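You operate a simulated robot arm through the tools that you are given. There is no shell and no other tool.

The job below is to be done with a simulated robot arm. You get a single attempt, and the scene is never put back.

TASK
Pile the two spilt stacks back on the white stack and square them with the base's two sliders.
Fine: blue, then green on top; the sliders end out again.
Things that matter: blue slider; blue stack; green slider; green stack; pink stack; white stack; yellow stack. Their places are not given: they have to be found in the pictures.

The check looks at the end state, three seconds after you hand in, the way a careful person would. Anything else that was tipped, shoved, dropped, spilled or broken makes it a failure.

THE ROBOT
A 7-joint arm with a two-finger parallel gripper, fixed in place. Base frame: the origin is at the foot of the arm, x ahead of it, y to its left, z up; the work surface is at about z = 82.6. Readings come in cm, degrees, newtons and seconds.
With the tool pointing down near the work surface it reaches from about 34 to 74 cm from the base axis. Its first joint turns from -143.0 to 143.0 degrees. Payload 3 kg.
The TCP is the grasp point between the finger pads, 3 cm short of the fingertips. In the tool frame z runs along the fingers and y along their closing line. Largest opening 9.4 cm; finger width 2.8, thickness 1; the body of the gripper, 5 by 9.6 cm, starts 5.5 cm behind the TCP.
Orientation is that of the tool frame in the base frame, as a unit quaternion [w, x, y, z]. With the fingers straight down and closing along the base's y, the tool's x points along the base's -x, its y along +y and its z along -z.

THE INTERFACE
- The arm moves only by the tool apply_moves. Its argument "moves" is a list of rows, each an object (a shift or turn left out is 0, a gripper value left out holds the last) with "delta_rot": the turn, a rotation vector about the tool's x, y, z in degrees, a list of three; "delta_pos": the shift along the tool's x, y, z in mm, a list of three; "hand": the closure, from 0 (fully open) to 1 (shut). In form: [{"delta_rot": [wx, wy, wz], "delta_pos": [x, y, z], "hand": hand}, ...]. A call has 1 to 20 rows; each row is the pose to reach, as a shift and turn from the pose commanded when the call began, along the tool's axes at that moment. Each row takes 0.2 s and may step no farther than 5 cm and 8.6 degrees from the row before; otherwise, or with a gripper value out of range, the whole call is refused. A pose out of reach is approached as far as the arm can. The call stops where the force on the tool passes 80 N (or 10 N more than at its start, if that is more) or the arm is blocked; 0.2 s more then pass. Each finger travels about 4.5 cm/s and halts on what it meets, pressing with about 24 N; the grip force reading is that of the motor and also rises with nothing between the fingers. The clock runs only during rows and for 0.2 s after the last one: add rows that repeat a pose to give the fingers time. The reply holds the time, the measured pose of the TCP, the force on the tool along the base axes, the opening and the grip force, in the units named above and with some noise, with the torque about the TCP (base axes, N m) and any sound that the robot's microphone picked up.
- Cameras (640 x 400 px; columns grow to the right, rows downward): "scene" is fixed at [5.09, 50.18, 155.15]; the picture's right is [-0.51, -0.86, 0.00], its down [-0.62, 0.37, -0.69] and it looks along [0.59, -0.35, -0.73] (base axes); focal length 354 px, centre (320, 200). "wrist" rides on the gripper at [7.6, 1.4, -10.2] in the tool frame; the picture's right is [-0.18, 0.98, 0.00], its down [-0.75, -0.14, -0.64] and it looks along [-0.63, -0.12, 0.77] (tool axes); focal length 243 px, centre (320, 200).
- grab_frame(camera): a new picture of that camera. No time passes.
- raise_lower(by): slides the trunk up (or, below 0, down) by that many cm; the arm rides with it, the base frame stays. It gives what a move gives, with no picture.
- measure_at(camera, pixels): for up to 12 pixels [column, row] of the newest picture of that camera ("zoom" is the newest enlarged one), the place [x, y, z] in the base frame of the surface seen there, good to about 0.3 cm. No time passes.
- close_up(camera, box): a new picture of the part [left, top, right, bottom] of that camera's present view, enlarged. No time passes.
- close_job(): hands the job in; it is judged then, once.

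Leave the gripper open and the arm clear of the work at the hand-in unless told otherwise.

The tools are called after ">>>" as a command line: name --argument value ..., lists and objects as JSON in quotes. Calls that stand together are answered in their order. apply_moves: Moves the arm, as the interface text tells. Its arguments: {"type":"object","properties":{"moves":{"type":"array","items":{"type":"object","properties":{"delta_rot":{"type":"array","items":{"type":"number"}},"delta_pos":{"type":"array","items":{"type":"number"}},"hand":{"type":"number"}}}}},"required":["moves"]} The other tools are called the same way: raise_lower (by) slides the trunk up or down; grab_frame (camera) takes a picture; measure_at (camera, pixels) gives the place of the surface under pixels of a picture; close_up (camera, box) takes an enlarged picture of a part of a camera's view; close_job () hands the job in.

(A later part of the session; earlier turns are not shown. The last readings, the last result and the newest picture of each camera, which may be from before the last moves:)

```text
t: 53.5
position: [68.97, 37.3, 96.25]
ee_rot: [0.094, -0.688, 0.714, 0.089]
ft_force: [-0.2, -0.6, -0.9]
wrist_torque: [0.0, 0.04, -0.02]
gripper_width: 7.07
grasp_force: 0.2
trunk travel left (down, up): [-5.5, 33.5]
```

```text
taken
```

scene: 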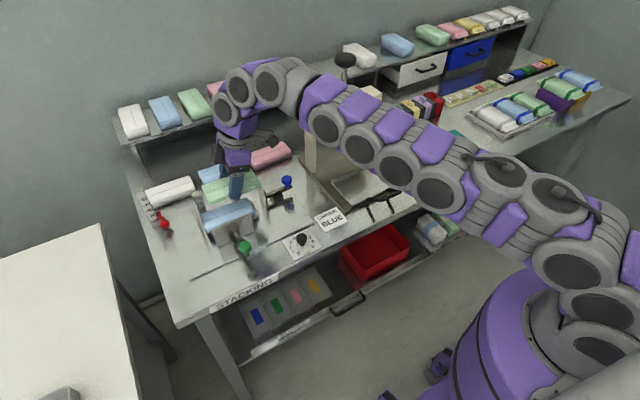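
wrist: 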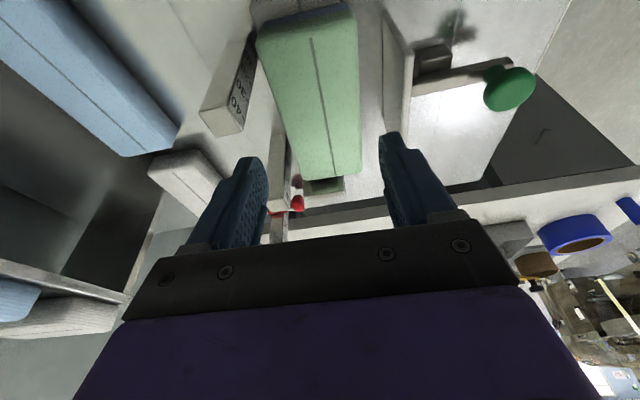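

The three-stack pile is free-standing now. Next are the sliders. I'll back away toward the green knob, straightening the tool to vertical on the way, and look at the knob and rod.

>>> apply_moves --moves '[{"delta_pos": [6, 23, -12]}, {"delta_pos": [13, 50, -22]}, {"delta_pos": [20, 77, -30], "delta_rot": [-0.1, 3.7, -0.5]}, {"delta_pos": [27, 104, -40], "delta_rot": [-0.2, 7.5, -1.05]}, {"delta_pos": [36, 125, -49], "delta_rot": [-0.3, 11.2, -1.6]}, {"delta_pos": [36, 138, -49], "delta_rot": [-0.4, 14.9, -2.1]}, {"delta_pos": [36, 138, -49], "delta_rot": [-0.4, 14.9, -2.1]}]'

>>> grab_frame --camera "wrist"

>>> grab_frame --camera "scene"

>>> close_up --camera "scene" --box '[180, 165, 300, 285]'

```text
t: 55.0
position: [54.85, 33.13, 99.71]
ee_rot: [-0.001, -0.706, 0.708, -0.001]
ft_force: [-1.1, -0.4, 0.0]
wrist_torque: [0.0, 0.0, -0.04]
gripper_width: 7.04
grasp_force: 0.0
trunk travel left (down, up): [-5.5, 33.5]
```

```text
taken
```

wrist: 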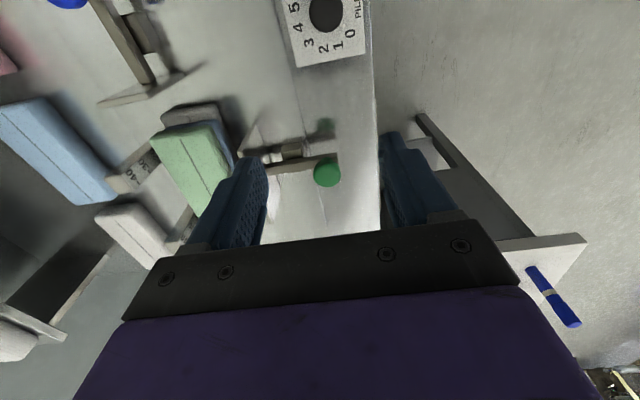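

```text
taken
```

scene: 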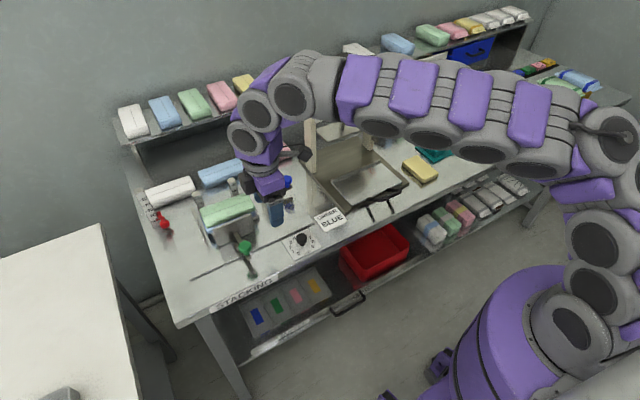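

```text
3.33 times, centred on (240, 225) of scene
```

zoom: 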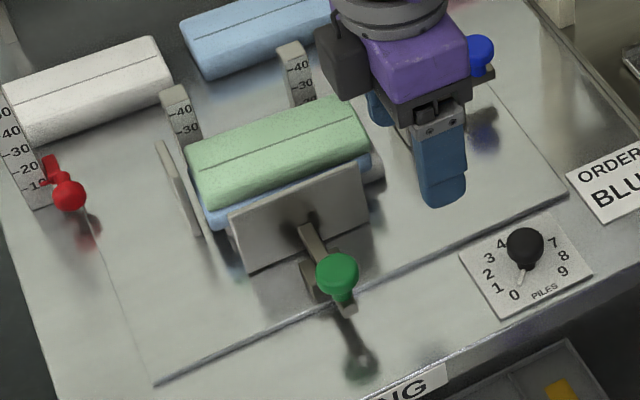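

The pile of white, blue and green looks well stacked. I'll enlarge the green slider from the wrist view and measure the knob, stem and rod.

>>> close_up --camera "wrist" --box '[230, 110, 370, 200]'

>>> measure_at --camera "zoom" --pixels '[[440, 290], [400, 290], [480, 290], [440, 330], [440, 250], [380, 250], [300, 265], [420, 225], [280, 190], [250, 240], [500, 220], [350, 240]]'

>>> close_up --camera "scene" --box '[215, 215, 275, 285]'

>>> measure_at --camera "scene" --pixels '[[244, 240], [244, 247], [240, 247], [249, 247], [244, 252], [245, 256], [236, 236], [234, 233], [247, 258], [249, 271], [232, 252]]'

```text
4.44 times, centred on (300, 155) of wrist
```

zoom: 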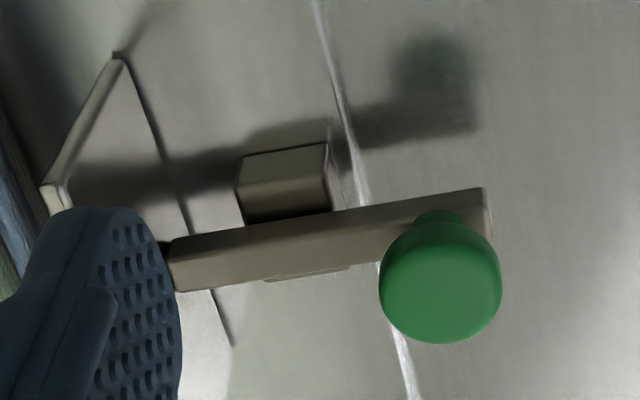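

```text
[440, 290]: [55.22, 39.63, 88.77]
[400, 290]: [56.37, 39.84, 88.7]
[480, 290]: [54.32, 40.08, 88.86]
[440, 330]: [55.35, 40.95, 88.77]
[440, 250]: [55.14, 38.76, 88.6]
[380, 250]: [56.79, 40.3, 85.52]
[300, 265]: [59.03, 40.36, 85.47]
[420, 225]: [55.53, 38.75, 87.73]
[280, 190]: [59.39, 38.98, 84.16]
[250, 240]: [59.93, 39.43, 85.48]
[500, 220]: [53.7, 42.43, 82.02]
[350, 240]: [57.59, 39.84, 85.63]
```

```text
5.71 times, centred on (245, 250) of scene
```

zoom: 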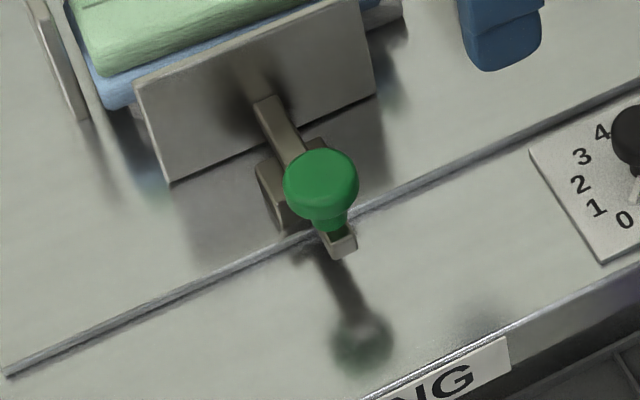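

```text
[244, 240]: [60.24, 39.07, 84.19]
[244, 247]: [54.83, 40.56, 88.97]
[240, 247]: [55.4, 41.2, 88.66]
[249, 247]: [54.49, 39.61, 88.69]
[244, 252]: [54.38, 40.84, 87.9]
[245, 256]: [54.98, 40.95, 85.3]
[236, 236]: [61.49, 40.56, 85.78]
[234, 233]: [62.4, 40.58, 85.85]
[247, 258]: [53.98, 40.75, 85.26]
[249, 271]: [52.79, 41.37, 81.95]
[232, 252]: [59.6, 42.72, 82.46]
```

The knob cap is centred at about (55.2, 40.3), spans z 87.6–88.9 and is 2.4 cm wide. The rod's top is at about 85.7. I'll move over it and descend to TCP z 89.4, putting the fingertips at 86.4, with the fingers 5 cm apart on either side along x.

>>> apply_moves --moves '[{"delta_pos": [-35, -2, 10], "hand": 0.47}, {"delta_pos": [-72, -3.5, 25], "hand": 0.47}, {"delta_pos": [-72, -3.5, 50], "hand": 0.47}, {"delta_pos": [-72, -3.5, 50], "hand": 0.47}]'

>>> grab_frame --camera "wrist"

>>> close_up --camera "scene" --box '[200, 190, 300, 280]'

```text
t: 56.0
position: [55.22, 40.09, 94.86]
ee_rot: [0.001, -0.706, 0.709, 0.001]
ft_force: [-0.2, 0.2, -0.5]
wrist_torque: [0.01, 0.01, 0.0]
gripper_width: 4.98
grasp_force: 0.0
trunk travel left (down, up): [-5.5, 33.5]
```

```text
taken
```

wrist: 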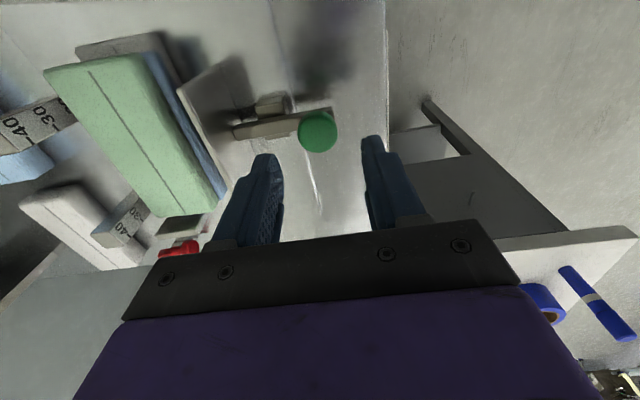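

```text
4.44 times, centred on (250, 235) of scene
```

zoom: 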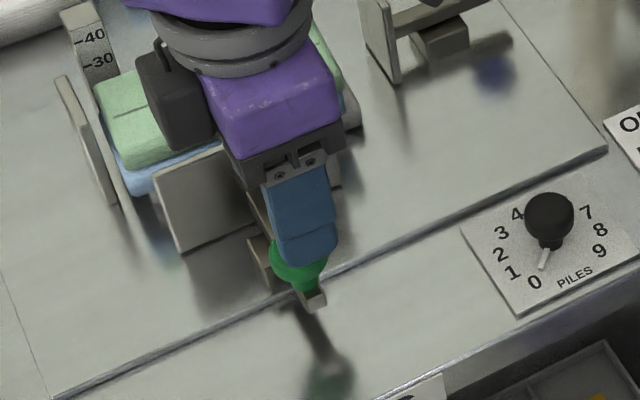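

The knob lies centred between the fingers in the wrist view at about (317,131). I'll descend 5.4 cm around it.

>>> apply_moves --moves '[{"delta_pos": [0, -1, 15], "hand": 0.47}, {"delta_pos": [0, -1, 30], "hand": 0.47}, {"delta_pos": [0, -1, 42], "hand": 0.47}, {"delta_pos": [0, -1, 50], "hand": 0.47}, {"delta_pos": [0, -1, 54], "hand": 0.47}, {"delta_pos": [0, -1, 54], "hand": 0.47}]'

>>> grab_frame --camera "wrist"

>>> close_up --camera "scene" --box '[200, 190, 300, 280]'

```text
t: 57.5
position: [55.34, 40.26, 89.5]
ee_rot: [0.001, -0.706, 0.708, 0.0]
ft_force: [1.5, -0.8, -0.2]
wrist_torque: [0.02, 0.0, -0.03]
gripper_width: 4.98
grasp_force: 0.0
trunk travel left (down, up): [-5.5, 33.5]
```

```text
taken
```

wrist: 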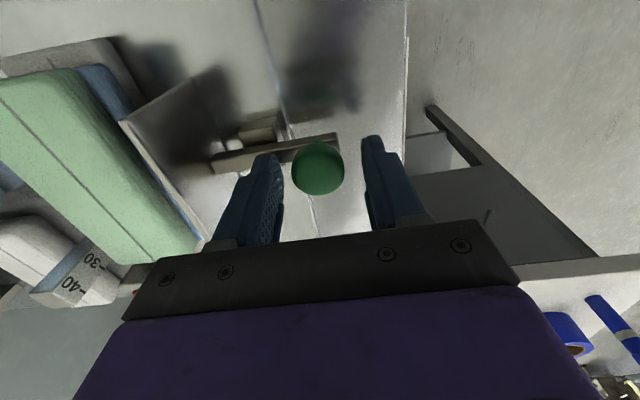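

```text
4.44 times, centred on (250, 235) of scene
```

zoom: 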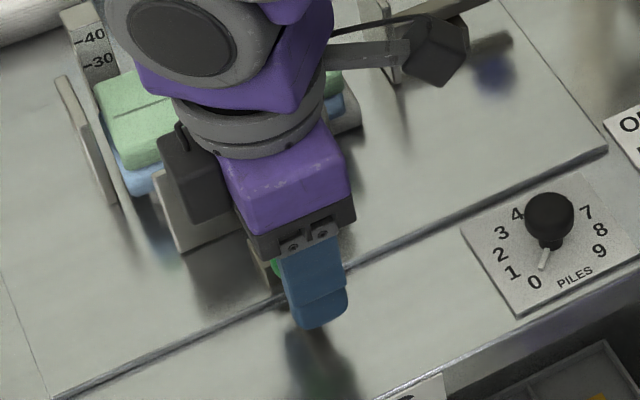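

The knob is between the fingers at about (318,168). I'll close on it gently.

>>> apply_moves --moves '[{"delta_pos": [0, 0, 0], "hand": 0.7}, {"delta_pos": [0, 0, 0], "hand": 1}, {"delta_pos": [0, 0, 0], "hand": 1}, {"delta_pos": [0, 0, 0], "hand": 1}, {"delta_pos": [0, 0, 0], "hand": 1}]'

>>> grab_frame --camera "wrist"

```text
t: 58.6
position: [55.42, 40.37, 89.53]
ee_rot: [0.0, -0.706, 0.708, 0.0]
ft_force: [5.4, -0.8, 0.8]
wrist_torque: [0.1, -0.11, 0.0]
gripper_width: 2.89
grasp_force: 44.8
trunk travel left (down, up): [-5.5, 33.5]
```

```text
taken
```

wrist: 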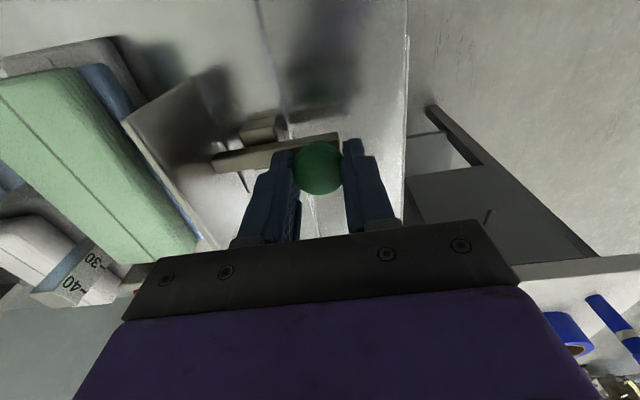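

The knob is gripped at 2.89 cm. I'll push the green slider in (+x) 2.5 cm in 5 mm steps and read the force.

>>> apply_moves --moves '[{"delta_pos": [0, -4, 0], "hand": 1}, {"delta_pos": [0, -9, 0], "hand": 1}, {"delta_pos": [0, -14, 0], "hand": 1}, {"delta_pos": [0, -19, 0], "hand": 1}, {"delta_pos": [0, -24, 0], "hand": 1}, {"delta_pos": [0, -24, 0], "hand": 1}]'

>>> grab_frame --camera "wrist"

>>> close_up --camera "scene" --box '[190, 170, 290, 270]'

```text
t: 60.0
position: [57.74, 40.29, 89.42]
ee_rot: [0.001, -0.706, 0.708, 0.0]
ft_force: [0.0, -6.0, 7.3]
wrist_torque: [-0.65, -0.02, 0.0]
gripper_width: 2.9
grasp_force: 45.1
trunk travel left (down, up): [-5.5, 33.5]
```

```text
taken
```

wrist: 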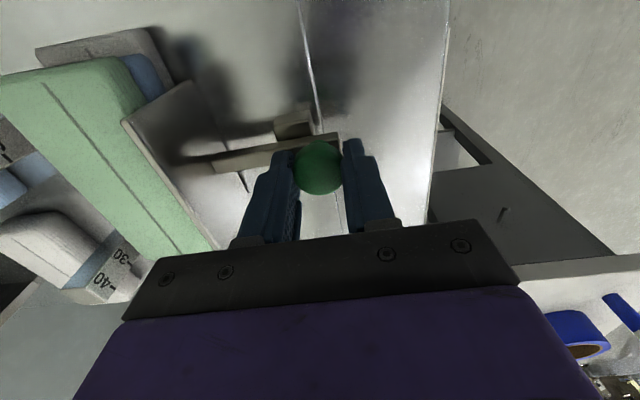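

```text
4.00 times, centred on (240, 220) of scene
```

zoom: 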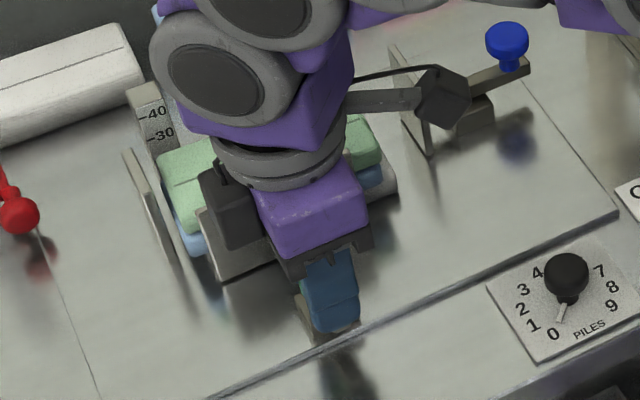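

The slider moves freely with the knob, with no x force, and the plate is nearly at the pile. I'll push another 1.2 cm in 3 mm steps.

>>> apply_moves --moves '[{"delta_pos": [0, -3, 0], "hand": 1}, {"delta_pos": [0, -6, 0], "hand": 1}, {"delta_pos": [0, -9, 0], "hand": 1}, {"delta_pos": [0, -12, 0], "hand": 1}, {"delta_pos": [0, -12, 0], "hand": 1}]'

>>> grab_frame --camera "wrist"

```text
t: 61.2
position: [58.87, 40.36, 89.41]
ee_rot: [0.0, -0.706, 0.708, 0.001]
ft_force: [-0.5, -7.3, 5.5]
wrist_torque: [0.11, 0.02, 0.02]
gripper_width: 2.91
grasp_force: 45.1
trunk travel left (down, up): [-5.5, 33.5]
```

```text
taken
```

wrist: 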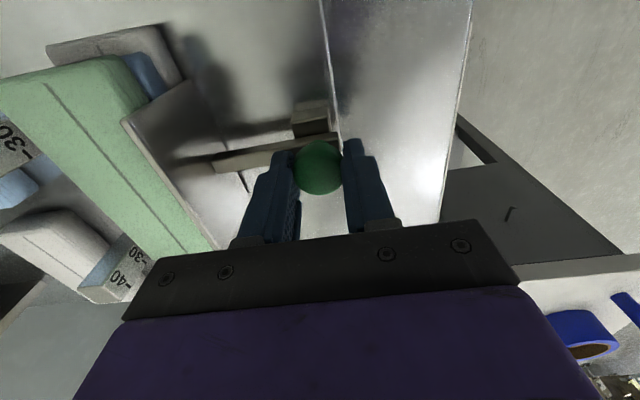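

The plate is now pushing the green and blue stacks along. I'll continue 8 mm in 2 mm steps.

>>> apply_moves --moves '[{"delta_pos": [0, -2, 0], "hand": 1}, {"delta_pos": [0, -4, 0], "hand": 1}, {"delta_pos": [0, -6, 0], "hand": 1}, {"delta_pos": [0, -8, 0], "hand": 1}, {"delta_pos": [0, -8, 0], "hand": 1}]'

>>> grab_frame --camera "wrist"

>>> close_up --camera "wrist" --box '[0, 0, 260, 300]'

```text
t: 62.5
position: [59.51, 40.25, 89.43]
ee_rot: [0.001, 0.708, -0.707, 0.0]
ft_force: [-10.4, -5.2, 8.4]
wrist_torque: [0.05, 0.27, -0.02]
gripper_width: 2.91
grasp_force: 45.0
trunk travel left (down, up): [-5.5, 33.5]
```

```text
taken
```

wrist: 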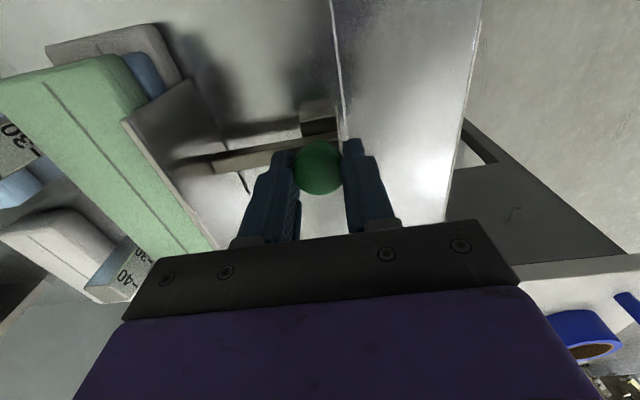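

```text
1.33 times, centred on (130, 150) of wrist
```

zoom: 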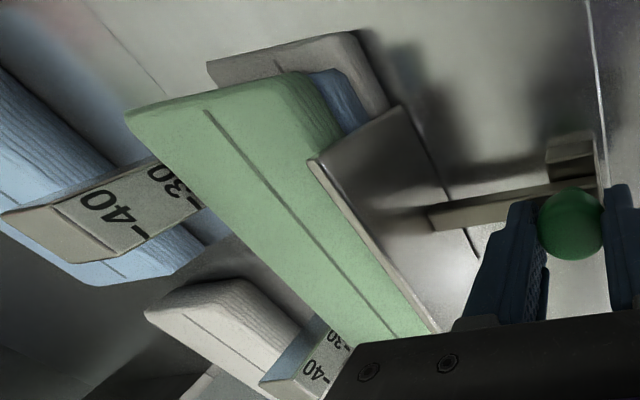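

The resistance rose to 10 N at x 59.5. I'll measure whether the pile's back edges have reached the posts.

>>> measure_at --camera "zoom" --pixels '[[140, 120], [190, 190], [240, 245], [330, 330], [170, 200], [300, 85], [215, 75], [330, 90], [320, 160], [420, 320], [205, 110], [365, 60]]'

>>> grab_frame --camera "scene"

>>> close_up --camera "scene" --box '[180, 165, 280, 255]'

```text
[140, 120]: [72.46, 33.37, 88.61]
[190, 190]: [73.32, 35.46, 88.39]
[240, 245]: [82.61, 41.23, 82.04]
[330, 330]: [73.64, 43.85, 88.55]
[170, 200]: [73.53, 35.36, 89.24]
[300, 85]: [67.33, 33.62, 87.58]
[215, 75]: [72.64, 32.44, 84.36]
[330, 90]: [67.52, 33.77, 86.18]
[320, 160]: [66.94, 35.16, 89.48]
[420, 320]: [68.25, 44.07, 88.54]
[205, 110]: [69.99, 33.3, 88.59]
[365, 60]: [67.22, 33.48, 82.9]
```

```text
taken
```

scene: 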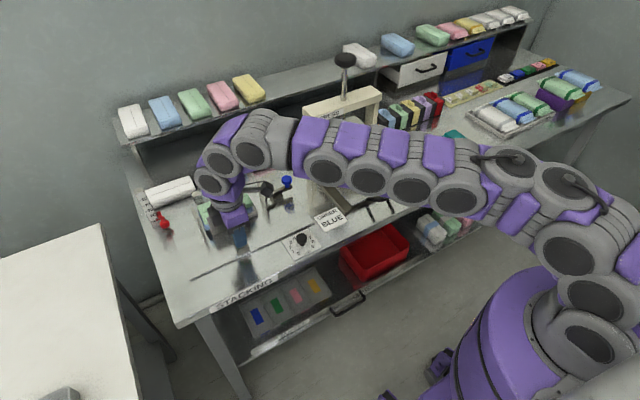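

```text
4.44 times, centred on (230, 210) of scene
```

zoom: 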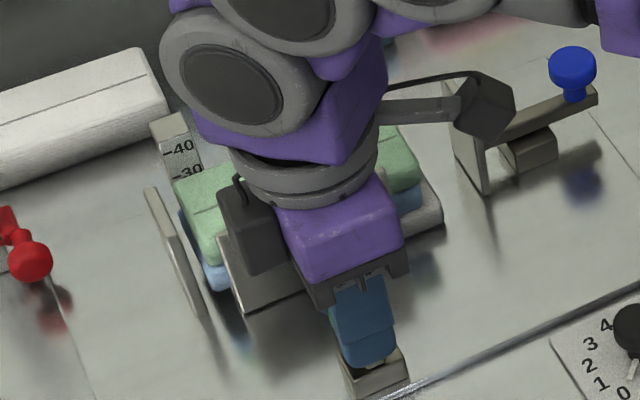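

The stack fronts line up at x≈67.3 against the plate, and the back edge is close to the posts at 73.4. I'll press 3 mm more in 1 mm steps for a firm seat.

>>> apply_moves --moves '[{"delta_pos": [0, -1, 0], "hand": 1}, {"delta_pos": [0, -2, 0], "hand": 1}, {"delta_pos": [0, -3, 0], "hand": 1}, {"delta_pos": [0, -3, 0], "hand": 1}]'

```text
t: 63.5
position: [59.58, 40.21, 89.34]
ee_rot: [0.001, 0.707, -0.707, 0.0]
ft_force: [-37.5, -11.5, 2.3]
wrist_torque: [-0.23, 0.78, -0.03]
gripper_width: 2.91
grasp_force: 44.6
trunk travel left (down, up): [-5.5, 33.5]
```

The slider is seated: 37.5 N with no further motion, so the pile is firm against the posts. I'll relax about 4 mm of command to release the squeeze, leaving the green plate as a side guide while I use the blue slider. Then I'll open and lift off the knob.

>>> apply_moves --moves '[{"delta_pos": [0, 2, 0], "hand": 1}, {"delta_pos": [0, 4, 0], "hand": 1}, {"delta_pos": [0, 4, 0], "hand": 1}]'

```text
t: 64.2
position: [59.54, 40.23, 89.42]
ee_rot: [0.001, -0.705, 0.709, 0.0]
ft_force: [-23.7, -8.6, -4.5]
wrist_torque: [-0.47, 0.32, -0.06]
gripper_width: 2.89
grasp_force: 45.2
trunk travel left (down, up): [-5.5, 33.5]
```

It's still holding 24 N, so I'll relax another 3 mm.

>>> apply_moves --moves '[{"delta_pos": [0, 2, 0], "hand": 1}, {"delta_pos": [0, 3, 0], "hand": 1}, {"delta_pos": [0, 3, 0], "hand": 1}, {"delta_pos": [0, 3, 0], "hand": 1}]'

```text
t: 65.2
position: [59.41, 40.33, 89.46]
ee_rot: [0.001, -0.706, 0.708, -0.001]
ft_force: [0.5, -4.7, -1.2]
wrist_torque: [0.49, -0.28, -0.17]
gripper_width: 2.89
grasp_force: 45.3
trunk travel left (down, up): [-5.5, 33.5]
```

The x force is about zero at 59.41, so the plate is just touching. I'll open to 5 cm and lift straight up off the knob.

>>> apply_moves --moves '[{"delta_pos": [0, 0, 0], "hand": 0.47}, {"delta_pos": [0, 0, 0], "hand": 0.47}, {"delta_pos": [0, 0, 0], "hand": 0.47}, {"delta_pos": [0, 0, -10], "hand": 0.47}, {"delta_pos": [0, 0, -30], "hand": 0.47}, {"delta_pos": [0, 0, -55], "hand": 0.47}, {"delta_pos": [0, 0, -80], "hand": 0.47}, {"delta_pos": [0, 0, -100], "hand": 0.47}, {"delta_pos": [0, 0, -100], "hand": 0.47}]'

>>> grab_frame --camera "wrist"

>>> grab_frame --camera "scene"

```text
t: 67.2
position: [59.13, 40.38, 99.45]
ee_rot: [0.0, -0.706, 0.708, 0.001]
ft_force: [0.7, -1.1, 0.5]
wrist_torque: [0.02, 0.01, 0.01]
gripper_width: 4.98
grasp_force: 0.1
trunk travel left (down, up): [-5.5, 33.5]
```

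```text
taken
```

wrist: 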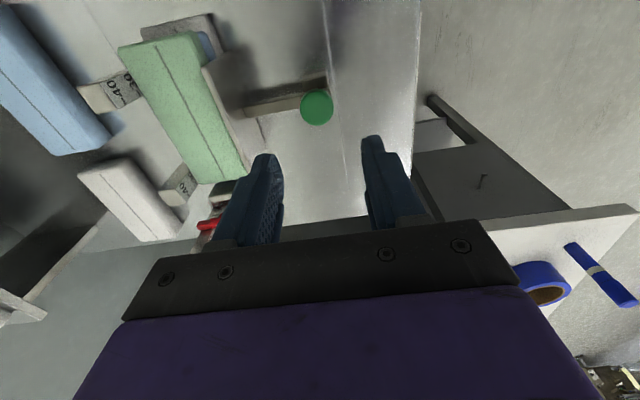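

```text
taken
```

scene: 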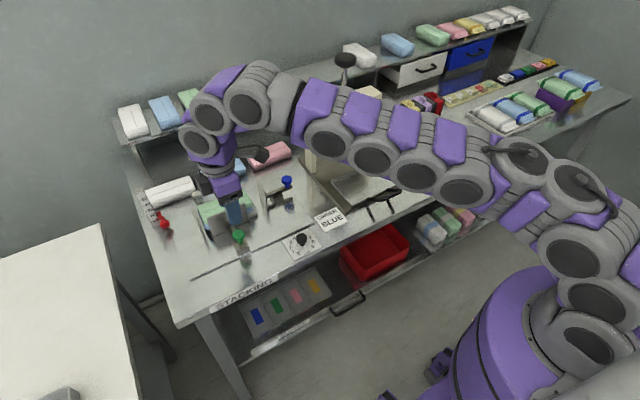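

The green slider stays in place. For the blue slider I'll turn the tool back 90° so the fingers close along y, moving away to about (60, 23, 102) at the same time.

>>> apply_moves --moves '[{"delta_pos": [15, 0, -10], "delta_rot": [0, 0, 8]}, {"delta_pos": [30, 0, -15], "delta_rot": [0, 0, 16]}, {"delta_pos": [45, 0, -20], "delta_rot": [0, 0, 24]}, {"delta_pos": [60, 0, -25], "delta_rot": [0, 0, 32]}, {"delta_pos": [75, 0, -25], "delta_rot": [0, 0, 40]}, {"delta_pos": [90, 0, -25], "delta_rot": [0, 0, 48]}, {"delta_pos": [105, 0, -25], "delta_rot": [0, 0, 56]}, {"delta_pos": [120, 0, -25], "delta_rot": [0, 0, 64]}, {"delta_pos": [135, 0, -25], "delta_rot": [0, 0, 72]}, {"delta_pos": [150, 0, -25], "delta_rot": [0, 0, 80]}, {"delta_pos": [165, 0, -25], "delta_rot": [0, 0, 88]}, {"delta_pos": [172, 0, -25], "delta_rot": [0, 0, 90]}, {"delta_pos": [172, 0, -25], "delta_rot": [0, 0, 90]}]'

>>> grab_frame --camera "wrist"

>>> grab_frame --camera "scene"

>>> close_up --camera "scene" --box '[180, 160, 300, 280]'

```text
t: 70.0
position: [59.32, 22.97, 101.91]
ee_rot: [0.001, 0.001, 1.0, 0.0]
ft_force: [-0.8, -0.2, -1.1]
wrist_torque: [-0.01, 0.0, 0.0]
gripper_width: 4.99
grasp_force: 0.1
trunk travel left (down, up): [-5.5, 33.5]
```

```text
taken
```

wrist: 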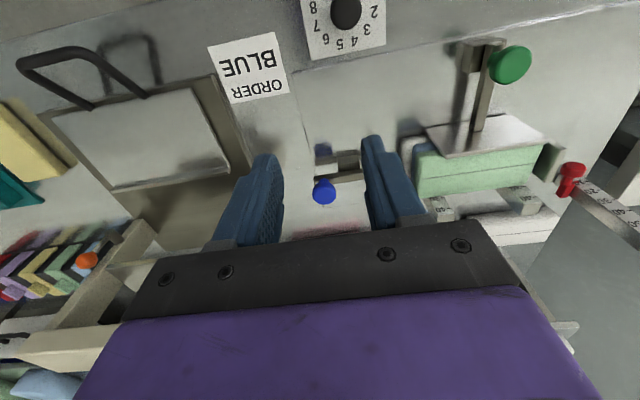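

```text
taken
```

scene: 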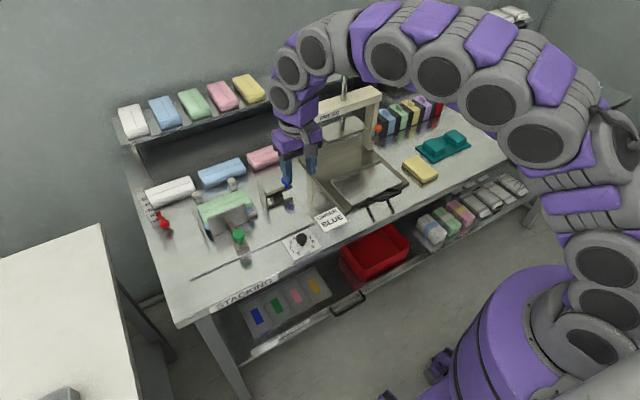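

```text
3.33 times, centred on (240, 220) of scene
```

zoom: 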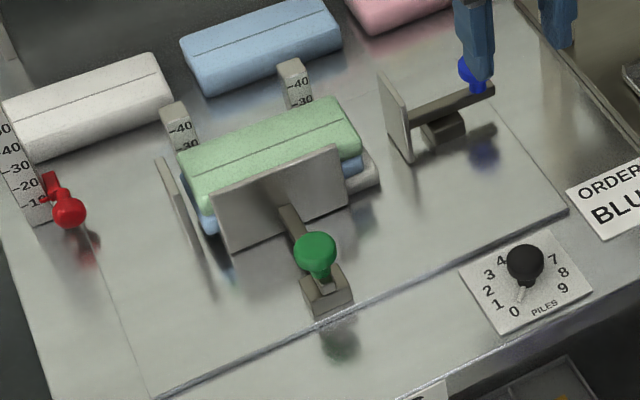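

The pile is squared in x against the posts. Now I'll measure the blue knob and its rod from this view.

>>> close_up --camera "wrist" --box '[285, 130, 405, 220]'

>>> measure_at --camera "zoom" --pixels '[[210, 320], [165, 320], [250, 320], [210, 350], [210, 285], [260, 265], [330, 250], [300, 240], [280, 180], [210, 260], [360, 245], [190, 275]]'

>>> measure_at --camera "scene" --pixels '[[284, 181], [285, 186], [263, 187], [270, 193], [280, 188], [300, 185]]'

```text
4.44 times, centred on (345, 175) of wrist
```

zoom: 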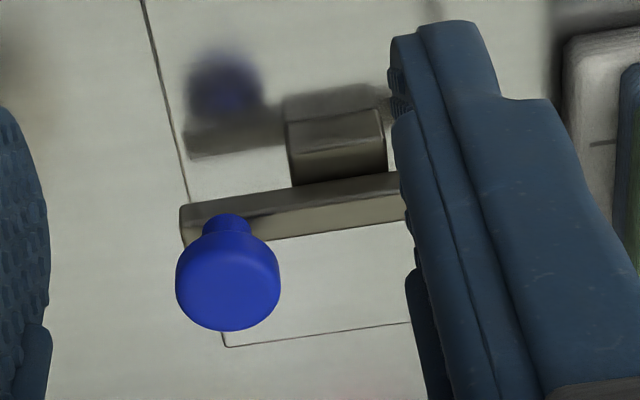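

```text
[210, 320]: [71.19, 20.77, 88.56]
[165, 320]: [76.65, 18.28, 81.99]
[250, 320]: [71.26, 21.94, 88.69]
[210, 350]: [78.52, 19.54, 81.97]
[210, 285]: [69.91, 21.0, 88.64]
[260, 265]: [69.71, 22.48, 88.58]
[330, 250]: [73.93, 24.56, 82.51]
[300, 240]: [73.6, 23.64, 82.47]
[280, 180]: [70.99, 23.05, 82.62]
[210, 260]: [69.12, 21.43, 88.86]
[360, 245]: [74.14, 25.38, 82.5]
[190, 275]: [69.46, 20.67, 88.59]
```

```text
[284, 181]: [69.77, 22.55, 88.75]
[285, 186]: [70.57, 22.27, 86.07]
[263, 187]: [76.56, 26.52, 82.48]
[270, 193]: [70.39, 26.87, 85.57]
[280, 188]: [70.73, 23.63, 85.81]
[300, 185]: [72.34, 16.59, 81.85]
```

The blue knob cap is centred at about (70.2, 21.6), with its top at 88.7 and its rod along y at x≈70.4. I'll move to a hover above it at z 96.

>>> apply_moves --moves '[{"delta_pos": [-25, -3, 10], "hand": 0.47}, {"delta_pos": [-55, -7, 28], "hand": 0.47}, {"delta_pos": [-85, -11, 45], "hand": 0.47}, {"delta_pos": [-109, -14, 59], "hand": 0.47}, {"delta_pos": [-109, -14, 59], "hand": 0.47}]'

>>> grab_frame --camera "wrist"

>>> grab_frame --camera "scene"

```text
t: 71.2
position: [70.13, 21.83, 96.02]
ee_rot: [0.001, 0.001, 1.0, 0.0]
ft_force: [0.1, -0.5, -0.2]
wrist_torque: [0.02, -0.02, -0.02]
gripper_width: 4.99
grasp_force: 0.1
trunk travel left (down, up): [-5.5, 33.5]
```

```text
taken
```

wrist: 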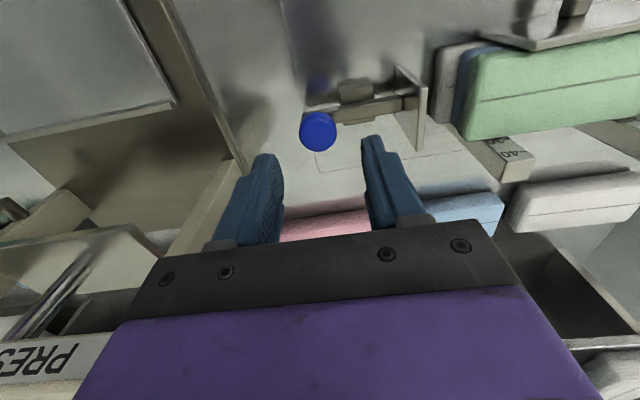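

```text
taken
```

scene: 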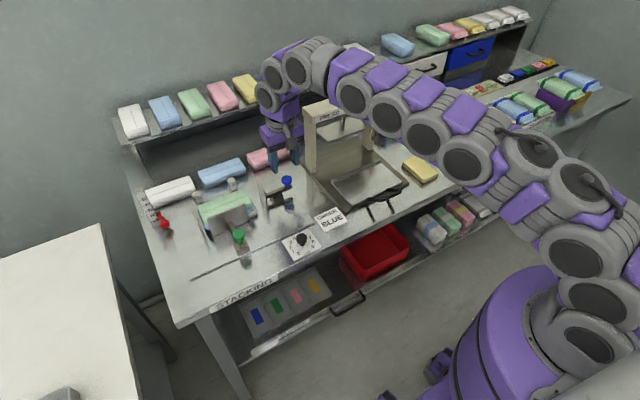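

The knob is at (318,131), right on the tool axis. I'll descend 6.6 cm around it slowly.

>>> apply_moves --moves '[{"delta_pos": [0, 0, 12], "hand": 0.47}, {"delta_pos": [0, 0, 25], "hand": 0.47}, {"delta_pos": [0, 0, 38], "hand": 0.47}, {"delta_pos": [0, 0, 50], "hand": 0.47}, {"delta_pos": [0, 0, 60], "hand": 0.47}, {"delta_pos": [0, 0, 66], "hand": 0.47}, {"delta_pos": [0, 0, 66], "hand": 0.47}]'

>>> grab_frame --camera "wrist"

>>> close_up --camera "scene" --box '[240, 130, 330, 220]'

```text
t: 72.8
position: [70.25, 21.62, 89.47]
ee_rot: [0.0, 0.001, 1.0, 0.0]
ft_force: [0.5, -0.3, -0.7]
wrist_torque: [-0.01, 0.02, -0.04]
gripper_width: 4.99
grasp_force: 0.2
trunk travel left (down, up): [-5.5, 33.5]
```

```text
taken
```

wrist: 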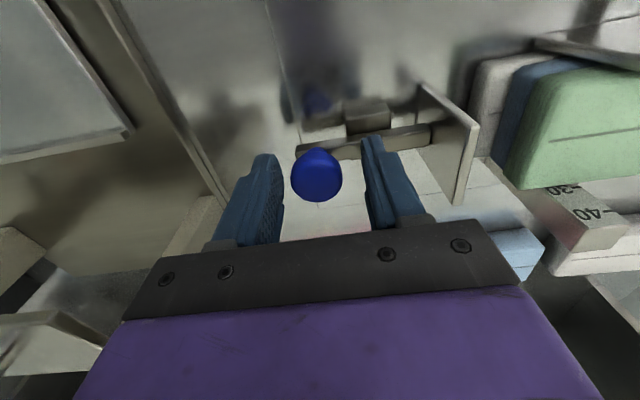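

```text
4.44 times, centred on (285, 175) of scene
```

zoom: 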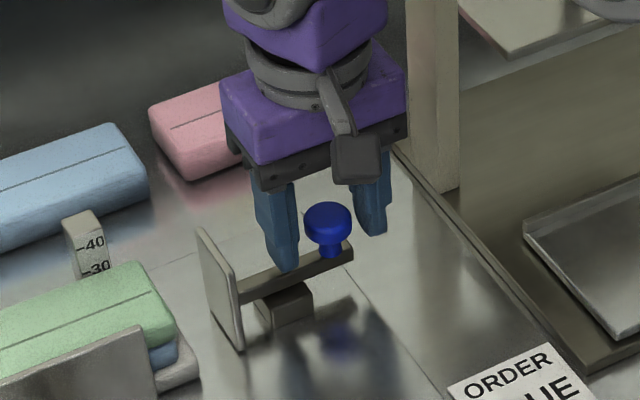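

The knob lies between the fingers. I'll nudge 3 mm in +x to centre it on the pads, then close.

>>> apply_moves --moves '[{"delta_pos": [-3, 0, 0], "hand": 0.47}, {"delta_pos": [-3, 0, 0], "hand": 0.7}, {"delta_pos": [-3, 0, 0], "hand": 1}, {"delta_pos": [-3, 0, 0], "hand": 1}, {"delta_pos": [-3, 0, 0], "hand": 1}, {"delta_pos": [-3, 0, 0], "hand": 1}]'

>>> grab_frame --camera "wrist"

```text
t: 74.2
position: [70.63, 21.75, 89.46]
ee_rot: [0.001, 0.001, 1.0, 0.0]
ft_force: [2.2, 0.6, 0.7]
wrist_torque: [0.01, -0.22, 0.05]
gripper_width: 2.9
grasp_force: 45.0
trunk travel left (down, up): [-5.5, 33.5]
```

```text
taken
```

wrist: 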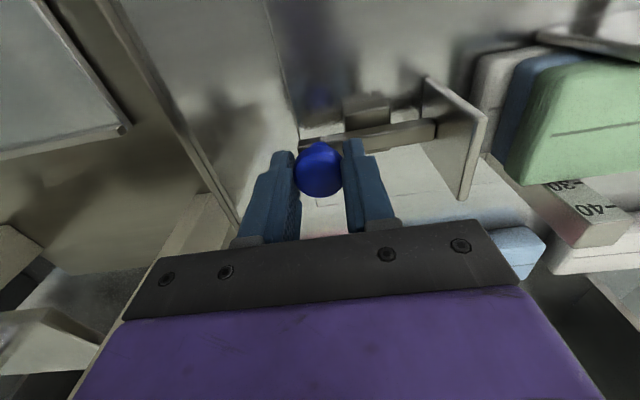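

The blue knob is gripped at 2.9 cm. I'll push it in (+y) 2.4 cm first.

>>> apply_moves --moves '[{"delta_pos": [0, 4, 0], "hand": 1}, {"delta_pos": [0, 9, 0], "hand": 1}, {"delta_pos": [0, 14, 0], "hand": 1}, {"delta_pos": [0, 19, 0], "hand": 1}, {"delta_pos": [0, 24, 0], "hand": 1}, {"delta_pos": [0, 24, 0], "hand": 1}]'

>>> grab_frame --camera "wrist"

```text
t: 75.7
position: [70.57, 24.05, 89.38]
ee_rot: [0.001, 0.001, 1.0, 0.001]
ft_force: [16.0, -0.7, 9.7]
wrist_torque: [-0.01, 0.09, -0.03]
gripper_width: 2.9
grasp_force: 45.0
trunk travel left (down, up): [-5.5, 33.5]
```

```text
taken
```

wrist: 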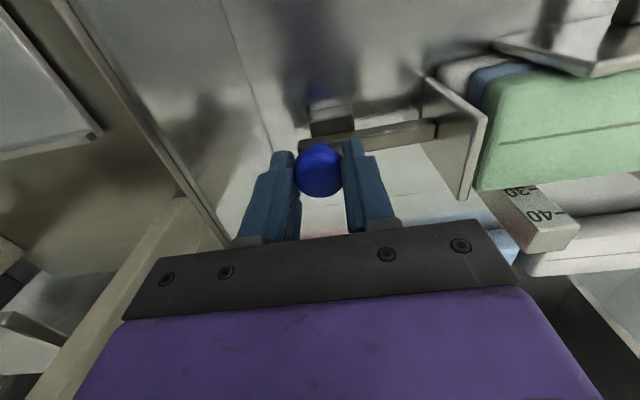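

The slider moves freely, with a slight 16 N side load in x that I'll ease by 1.5 mm. I'll continue 1.2 cm in 3 mm steps to engage the pile.

>>> apply_moves --moves '[{"delta_pos": [-1.5, 3, 0], "hand": 1}, {"delta_pos": [-1.5, 6, 0], "hand": 1}, {"delta_pos": [-1.5, 9, 0], "hand": 1}, {"delta_pos": [-1.5, 12, 0], "hand": 1}, {"delta_pos": [-1.5, 12, 0], "hand": 1}]'

>>> grab_frame --camera "wrist"

```text
t: 76.8
position: [70.56, 25.31, 89.36]
ee_rot: [0.0, 0.0, 1.0, -0.001]
ft_force: [1.8, -0.4, 9.6]
wrist_torque: [0.0, 0.29, -0.04]
gripper_width: 2.91
grasp_force: 45.2
trunk travel left (down, up): [-5.5, 33.5]
```

```text
taken
```

wrist: 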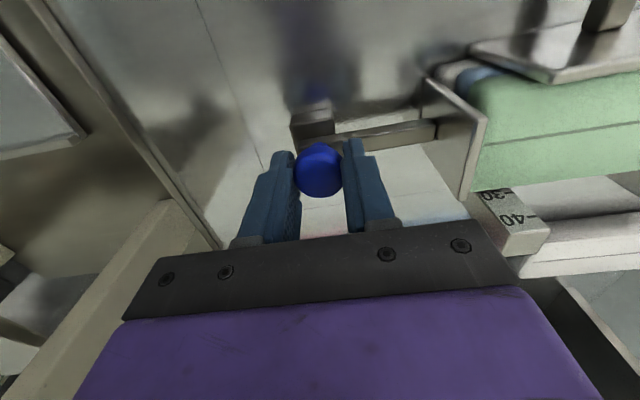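

I've travelled 3.55 cm and the plate is meeting the pile. I'll continue 8 mm in 2 mm steps.

>>> apply_moves --moves '[{"delta_pos": [0, 2, 0], "hand": 1}, {"delta_pos": [0, 4, 0], "hand": 1}, {"delta_pos": [0, 6, 0], "hand": 1}, {"delta_pos": [0, 8, 0], "hand": 1}, {"delta_pos": [0, 8, 0], "hand": 1}]'

>>> grab_frame --camera "wrist"

>>> close_up --camera "scene" --box '[170, 160, 290, 270]'

```text
t: 78.0
position: [70.57, 25.74, 89.34]
ee_rot: [-0.001, 0.002, 1.0, 0.001]
ft_force: [-13.1, -15.3, 7.4]
wrist_torque: [-0.39, -0.24, -0.12]
gripper_width: 2.89
grasp_force: 44.8
trunk travel left (down, up): [-5.5, 33.5]
```

```text
taken
```

wrist: 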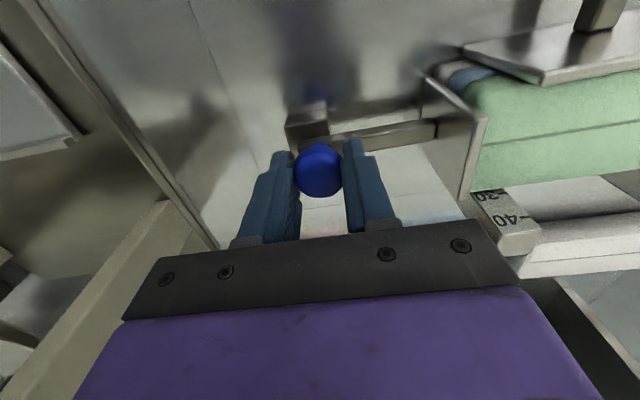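

```text
3.64 times, centred on (230, 215) of scene
```

zoom: 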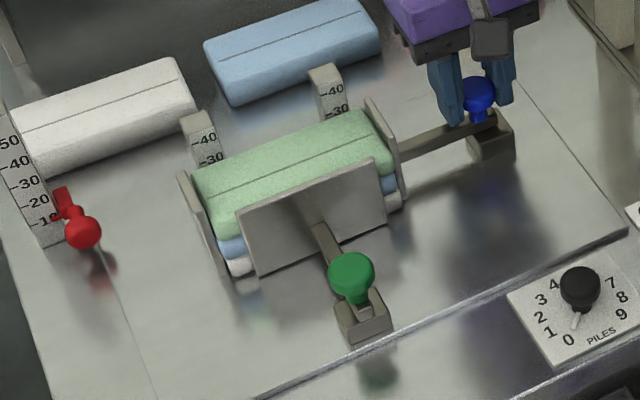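

Fy rose to -15 N after 4.0 cm of travel and the pile looks close to the left stop. I'll check that end more closely.

>>> grab_frame --camera "scene"

>>> close_up --camera "scene" --box '[195, 190, 255, 245]'

>>> measure_at --camera "zoom" --pixels '[[120, 120], [150, 170], [95, 95], [105, 130], [190, 275], [200, 310], [180, 240], [130, 80], [140, 220], [560, 60], [590, 130], [250, 130]]'

```text
taken
```

scene: 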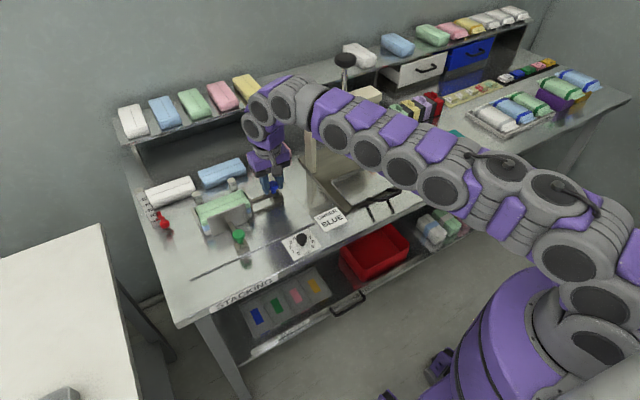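

```text
7.27 times, centred on (225, 218) of scene
```

zoom: 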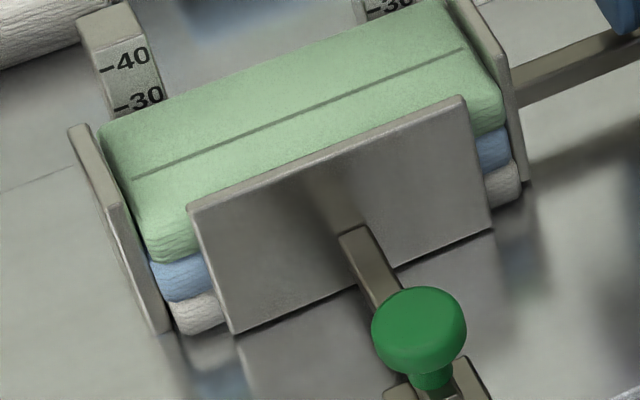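

```text
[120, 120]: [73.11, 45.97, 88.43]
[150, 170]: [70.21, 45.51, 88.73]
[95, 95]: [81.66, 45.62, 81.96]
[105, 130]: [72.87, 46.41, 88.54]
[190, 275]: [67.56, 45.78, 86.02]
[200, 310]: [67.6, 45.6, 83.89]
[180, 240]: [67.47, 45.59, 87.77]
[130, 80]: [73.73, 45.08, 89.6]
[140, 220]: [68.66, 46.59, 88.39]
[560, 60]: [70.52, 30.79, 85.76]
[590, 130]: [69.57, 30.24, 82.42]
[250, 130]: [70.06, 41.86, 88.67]
```

All three layers look flush with the left stop at y≈46.4. I'll press 2 mm more in 1 mm steps to confirm they're seated.

>>> apply_moves --moves '[{"delta_pos": [0.5, 1, 0], "hand": 1}, {"delta_pos": [0.8, 2, 0], "hand": 1}, {"delta_pos": [0.8, 2, 0], "hand": 1}]'

```text
t: 78.8
position: [70.58, 25.76, 89.44]
ee_rot: [0.0, 0.003, 1.0, 0.0]
ft_force: [-10.6, -27.6, -4.0]
wrist_torque: [-0.53, 0.05, -0.07]
gripper_width: 2.9
grasp_force: 44.8
trunk travel left (down, up): [-5.5, 33.5]
```

The slider is seated: -27.6 N and no more motion. Now I'll pull the blue slider straight back out (-y) to its starting place at y≈21.75.

>>> apply_moves --moves '[{"delta_pos": [0, -4, 0], "hand": 1}, {"delta_pos": [0, -8, 0], "hand": 1}, {"delta_pos": [0, -13, 0], "hand": 1}, {"delta_pos": [0, -18, 0], "hand": 1}, {"delta_pos": [0, -24, 0], "hand": 1}, {"delta_pos": [0, -30, 0], "hand": 1}, {"delta_pos": [0, -36, 0], "hand": 1}, {"delta_pos": [0, -42, 0], "hand": 1}, {"delta_pos": [0, -42, 0], "hand": 1}]'

>>> grab_frame --camera "wrist"

>>> close_up --camera "scene" --box '[170, 150, 310, 270]'

```text
t: 80.8
position: [70.52, 22.12, 89.43]
ee_rot: [0.001, 0.001, 1.0, 0.0]
ft_force: [1.5, 0.9, -4.6]
wrist_torque: [0.03, -0.92, 0.03]
gripper_width: 2.9
grasp_force: 45.1
trunk travel left (down, up): [-5.5, 33.5]
```

```text
taken
```

wrist: 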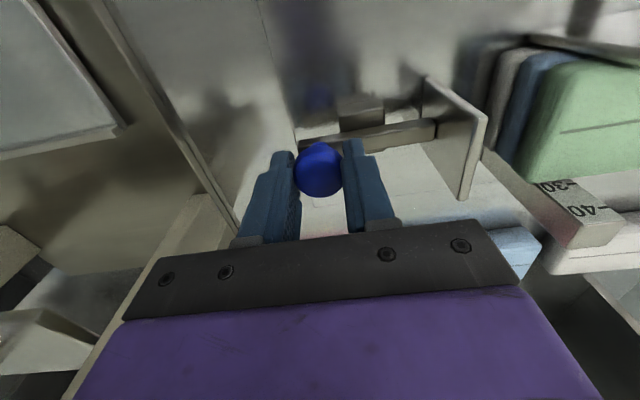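

```text
3.33 times, centred on (240, 210) of scene
```

zoom: 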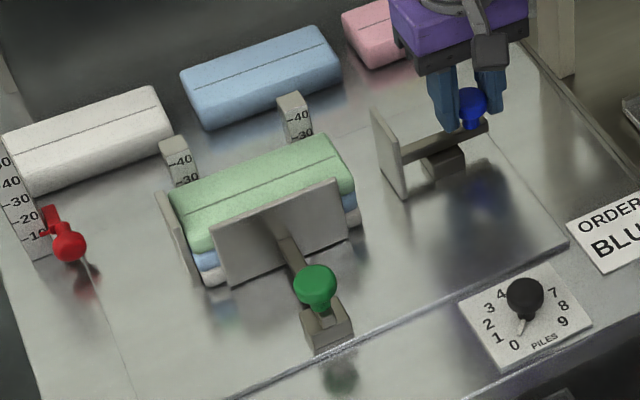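

The blue slider is nearly out at y 22.12. I'll pull the last 4–6 mm and check for the end stop.

>>> apply_moves --moves '[{"delta_pos": [0, -2, 0], "hand": 1}, {"delta_pos": [0, -4, 0], "hand": 1}, {"delta_pos": [0, -5, 0], "hand": 1}, {"delta_pos": [0, -5, 0], "hand": 1}]'

```text
t: 81.8
position: [70.62, 21.61, 89.32]
ee_rot: [0.0, 0.002, 1.0, 0.0]
ft_force: [4.4, 0.3, -4.5]
wrist_torque: [-0.02, -0.17, 0.06]
gripper_width: 2.88
grasp_force: 44.6
trunk travel left (down, up): [-5.5, 33.5]
```

It's at 21.61 now, and the start grip was at 21.75. I'll try 2 mm more to see if it's against its outer stop.

>>> apply_moves --moves '[{"delta_pos": [0, -1, 0], "hand": 1}, {"delta_pos": [0, -2, 0], "hand": 1}, {"delta_pos": [0, -2, 0], "hand": 1}]'

```text
t: 82.7
position: [70.51, 21.47, 89.34]
ee_rot: [0.0, 0.001, 1.0, 0.001]
ft_force: [4.1, 2.6, -4.3]
wrist_torque: [0.11, 0.09, 0.02]
gripper_width: 2.89
grasp_force: 45.1
trunk travel left (down, up): [-5.5, 33.5]
```

The blue slider is fully out, slightly past its starting place. I'll release the knob and lift straight up.

>>> apply_moves --moves '[{"delta_pos": [0, 0, 0], "hand": 0.47}, {"delta_pos": [0, 0, 0], "hand": 0.47}, {"delta_pos": [0, 0, 0], "hand": 0.47}, {"delta_pos": [0, 0, -10], "hand": 0.47}, {"delta_pos": [0, 0, -30], "hand": 0.47}, {"delta_pos": [0, 0, -55], "hand": 0.47}, {"delta_pos": [10, 0, -80], "hand": 0.47}, {"delta_pos": [40, 10, -100], "hand": 0.47}, {"delta_pos": [80, 15, -115], "hand": 0.47}, {"delta_pos": [108, 20, -125], "hand": 0.47}, {"delta_pos": [108, 20, -125], "hand": 0.47}]'

>>> grab_frame --camera "wrist"

>>> grab_frame --camera "scene"

>>> close_up --camera "scene" --box '[180, 160, 300, 280]'

```text
t: 85.0
position: [59.57, 23.53, 101.76]
ee_rot: [-0.001, 0.001, 1.0, -0.001]
ft_force: [0.1, -0.1, 0.2]
wrist_torque: [-0.01, 0.0, 0.02]
gripper_width: 5.0
grasp_force: 0.0
trunk travel left (down, up): [-5.5, 33.5]
```

```text
taken
```

wrist: 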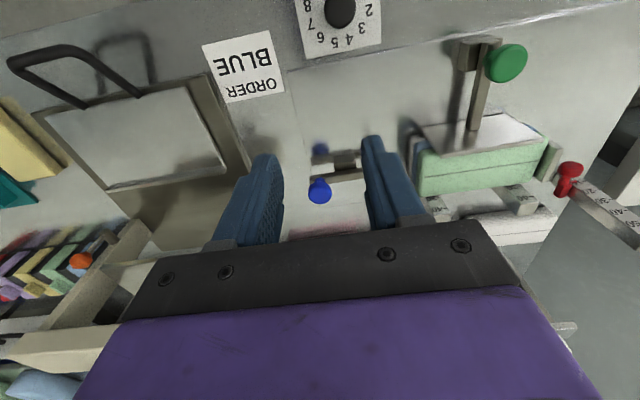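

```text
taken
```

scene: 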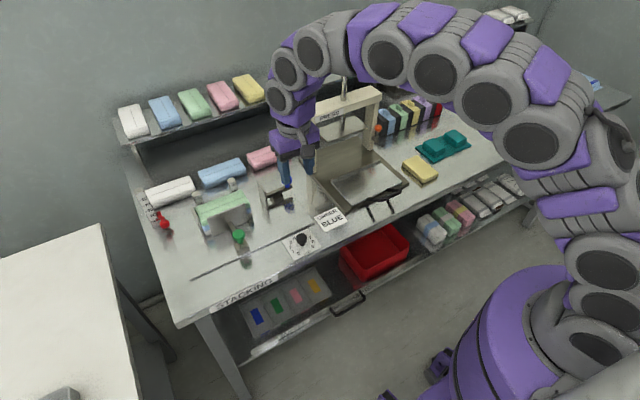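

```text
3.33 times, centred on (240, 220) of scene
```

zoom: 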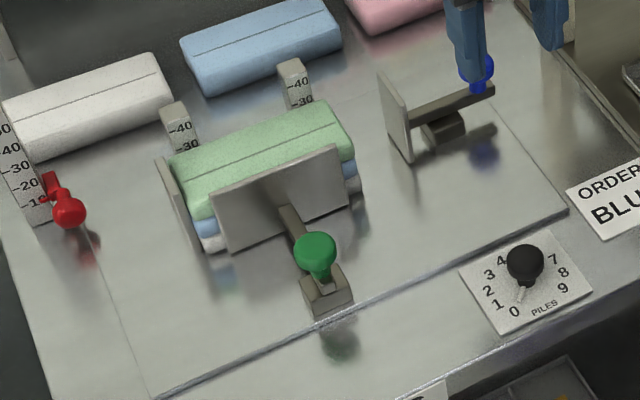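

Now the green slider. I'll turn the tool -90° again so the fingers close along x, and move over the green knob at about (59.35, 40.3).

>>> apply_moves --moves '[{"delta_pos": [0, 14, 3], "delta_rot": [0, 0, -8]}, {"delta_pos": [0, 28, 6], "delta_rot": [0, 0, -16]}, {"delta_pos": [0, 42, 9], "delta_rot": [0, 0, -24]}, {"delta_pos": [0, 56, 12], "delta_rot": [0, 0, -32]}, {"delta_pos": [0, 70, 15], "delta_rot": [0, 0, -40]}, {"delta_pos": [0, 84, 18], "delta_rot": [0, 0, -48]}, {"delta_pos": [0, 98, 21], "delta_rot": [0, 0, -56]}, {"delta_pos": [0, 112, 24], "delta_rot": [0, 0, -64]}, {"delta_pos": [0, 126, 27], "delta_rot": [0, 0, -72]}, {"delta_pos": [1, 140, 30], "delta_rot": [0, 0, -80]}, {"delta_pos": [2, 154, 33], "delta_rot": [0, 0, -88]}, {"delta_pos": [2, 168, 36], "delta_rot": [0, 0, -90]}, {"delta_pos": [2, 168, 36], "delta_rot": [0, 0, -90]}]'

>>> grab_frame --camera "wrist"

```text
t: 87.8
position: [59.54, 40.04, 98.32]
ee_rot: [0.0, -0.707, 0.708, 0.0]
ft_force: [-0.3, 0.4, -0.2]
wrist_torque: [0.0, -0.02, 0.0]
gripper_width: 4.96
grasp_force: 0.1
trunk travel left (down, up): [-5.5, 33.5]
```

```text
taken
```

wrist: 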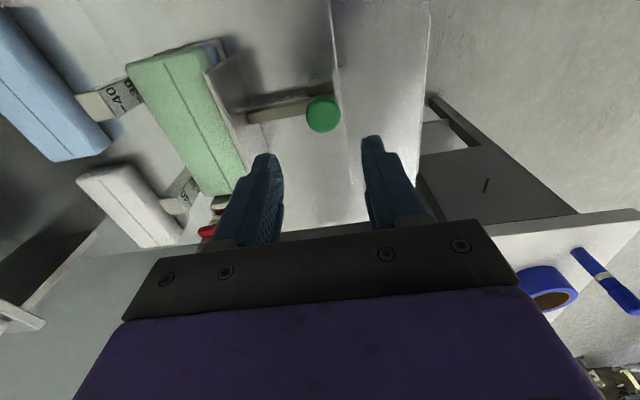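

The knob is at (323,114), about 0.2 cm toward -x. I'll correct that and descend around it.

>>> apply_moves --moves '[{"delta_pos": [0, 2, 20], "hand": 0.47}, {"delta_pos": [0, 2, 40], "hand": 0.47}, {"delta_pos": [0, 2, 58], "hand": 0.47}, {"delta_pos": [0, 2, 72], "hand": 0.47}, {"delta_pos": [0, 2, 82], "hand": 0.47}, {"delta_pos": [0, 2, 88], "hand": 0.47}, {"delta_pos": [0, 2, 88], "hand": 0.47}]'

>>> grab_frame --camera "wrist"

```text
t: 89.5
position: [59.39, 40.22, 89.46]
ee_rot: [0.001, -0.706, 0.708, -0.001]
ft_force: [-0.3, 0.6, -0.2]
wrist_torque: [0.03, 0.03, 0.01]
gripper_width: 4.99
grasp_force: 0.0
trunk travel left (down, up): [-5.5, 33.5]
```

```text
taken
```

wrist: 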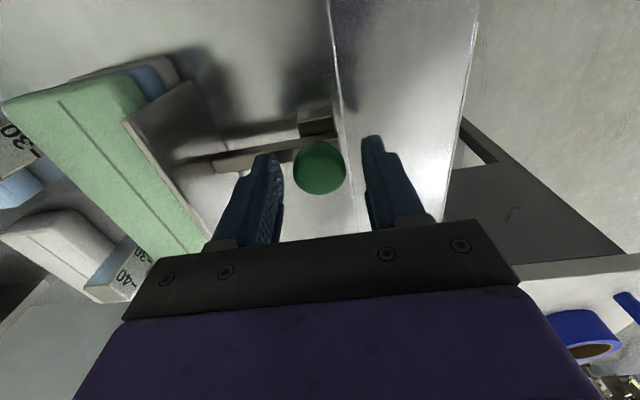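

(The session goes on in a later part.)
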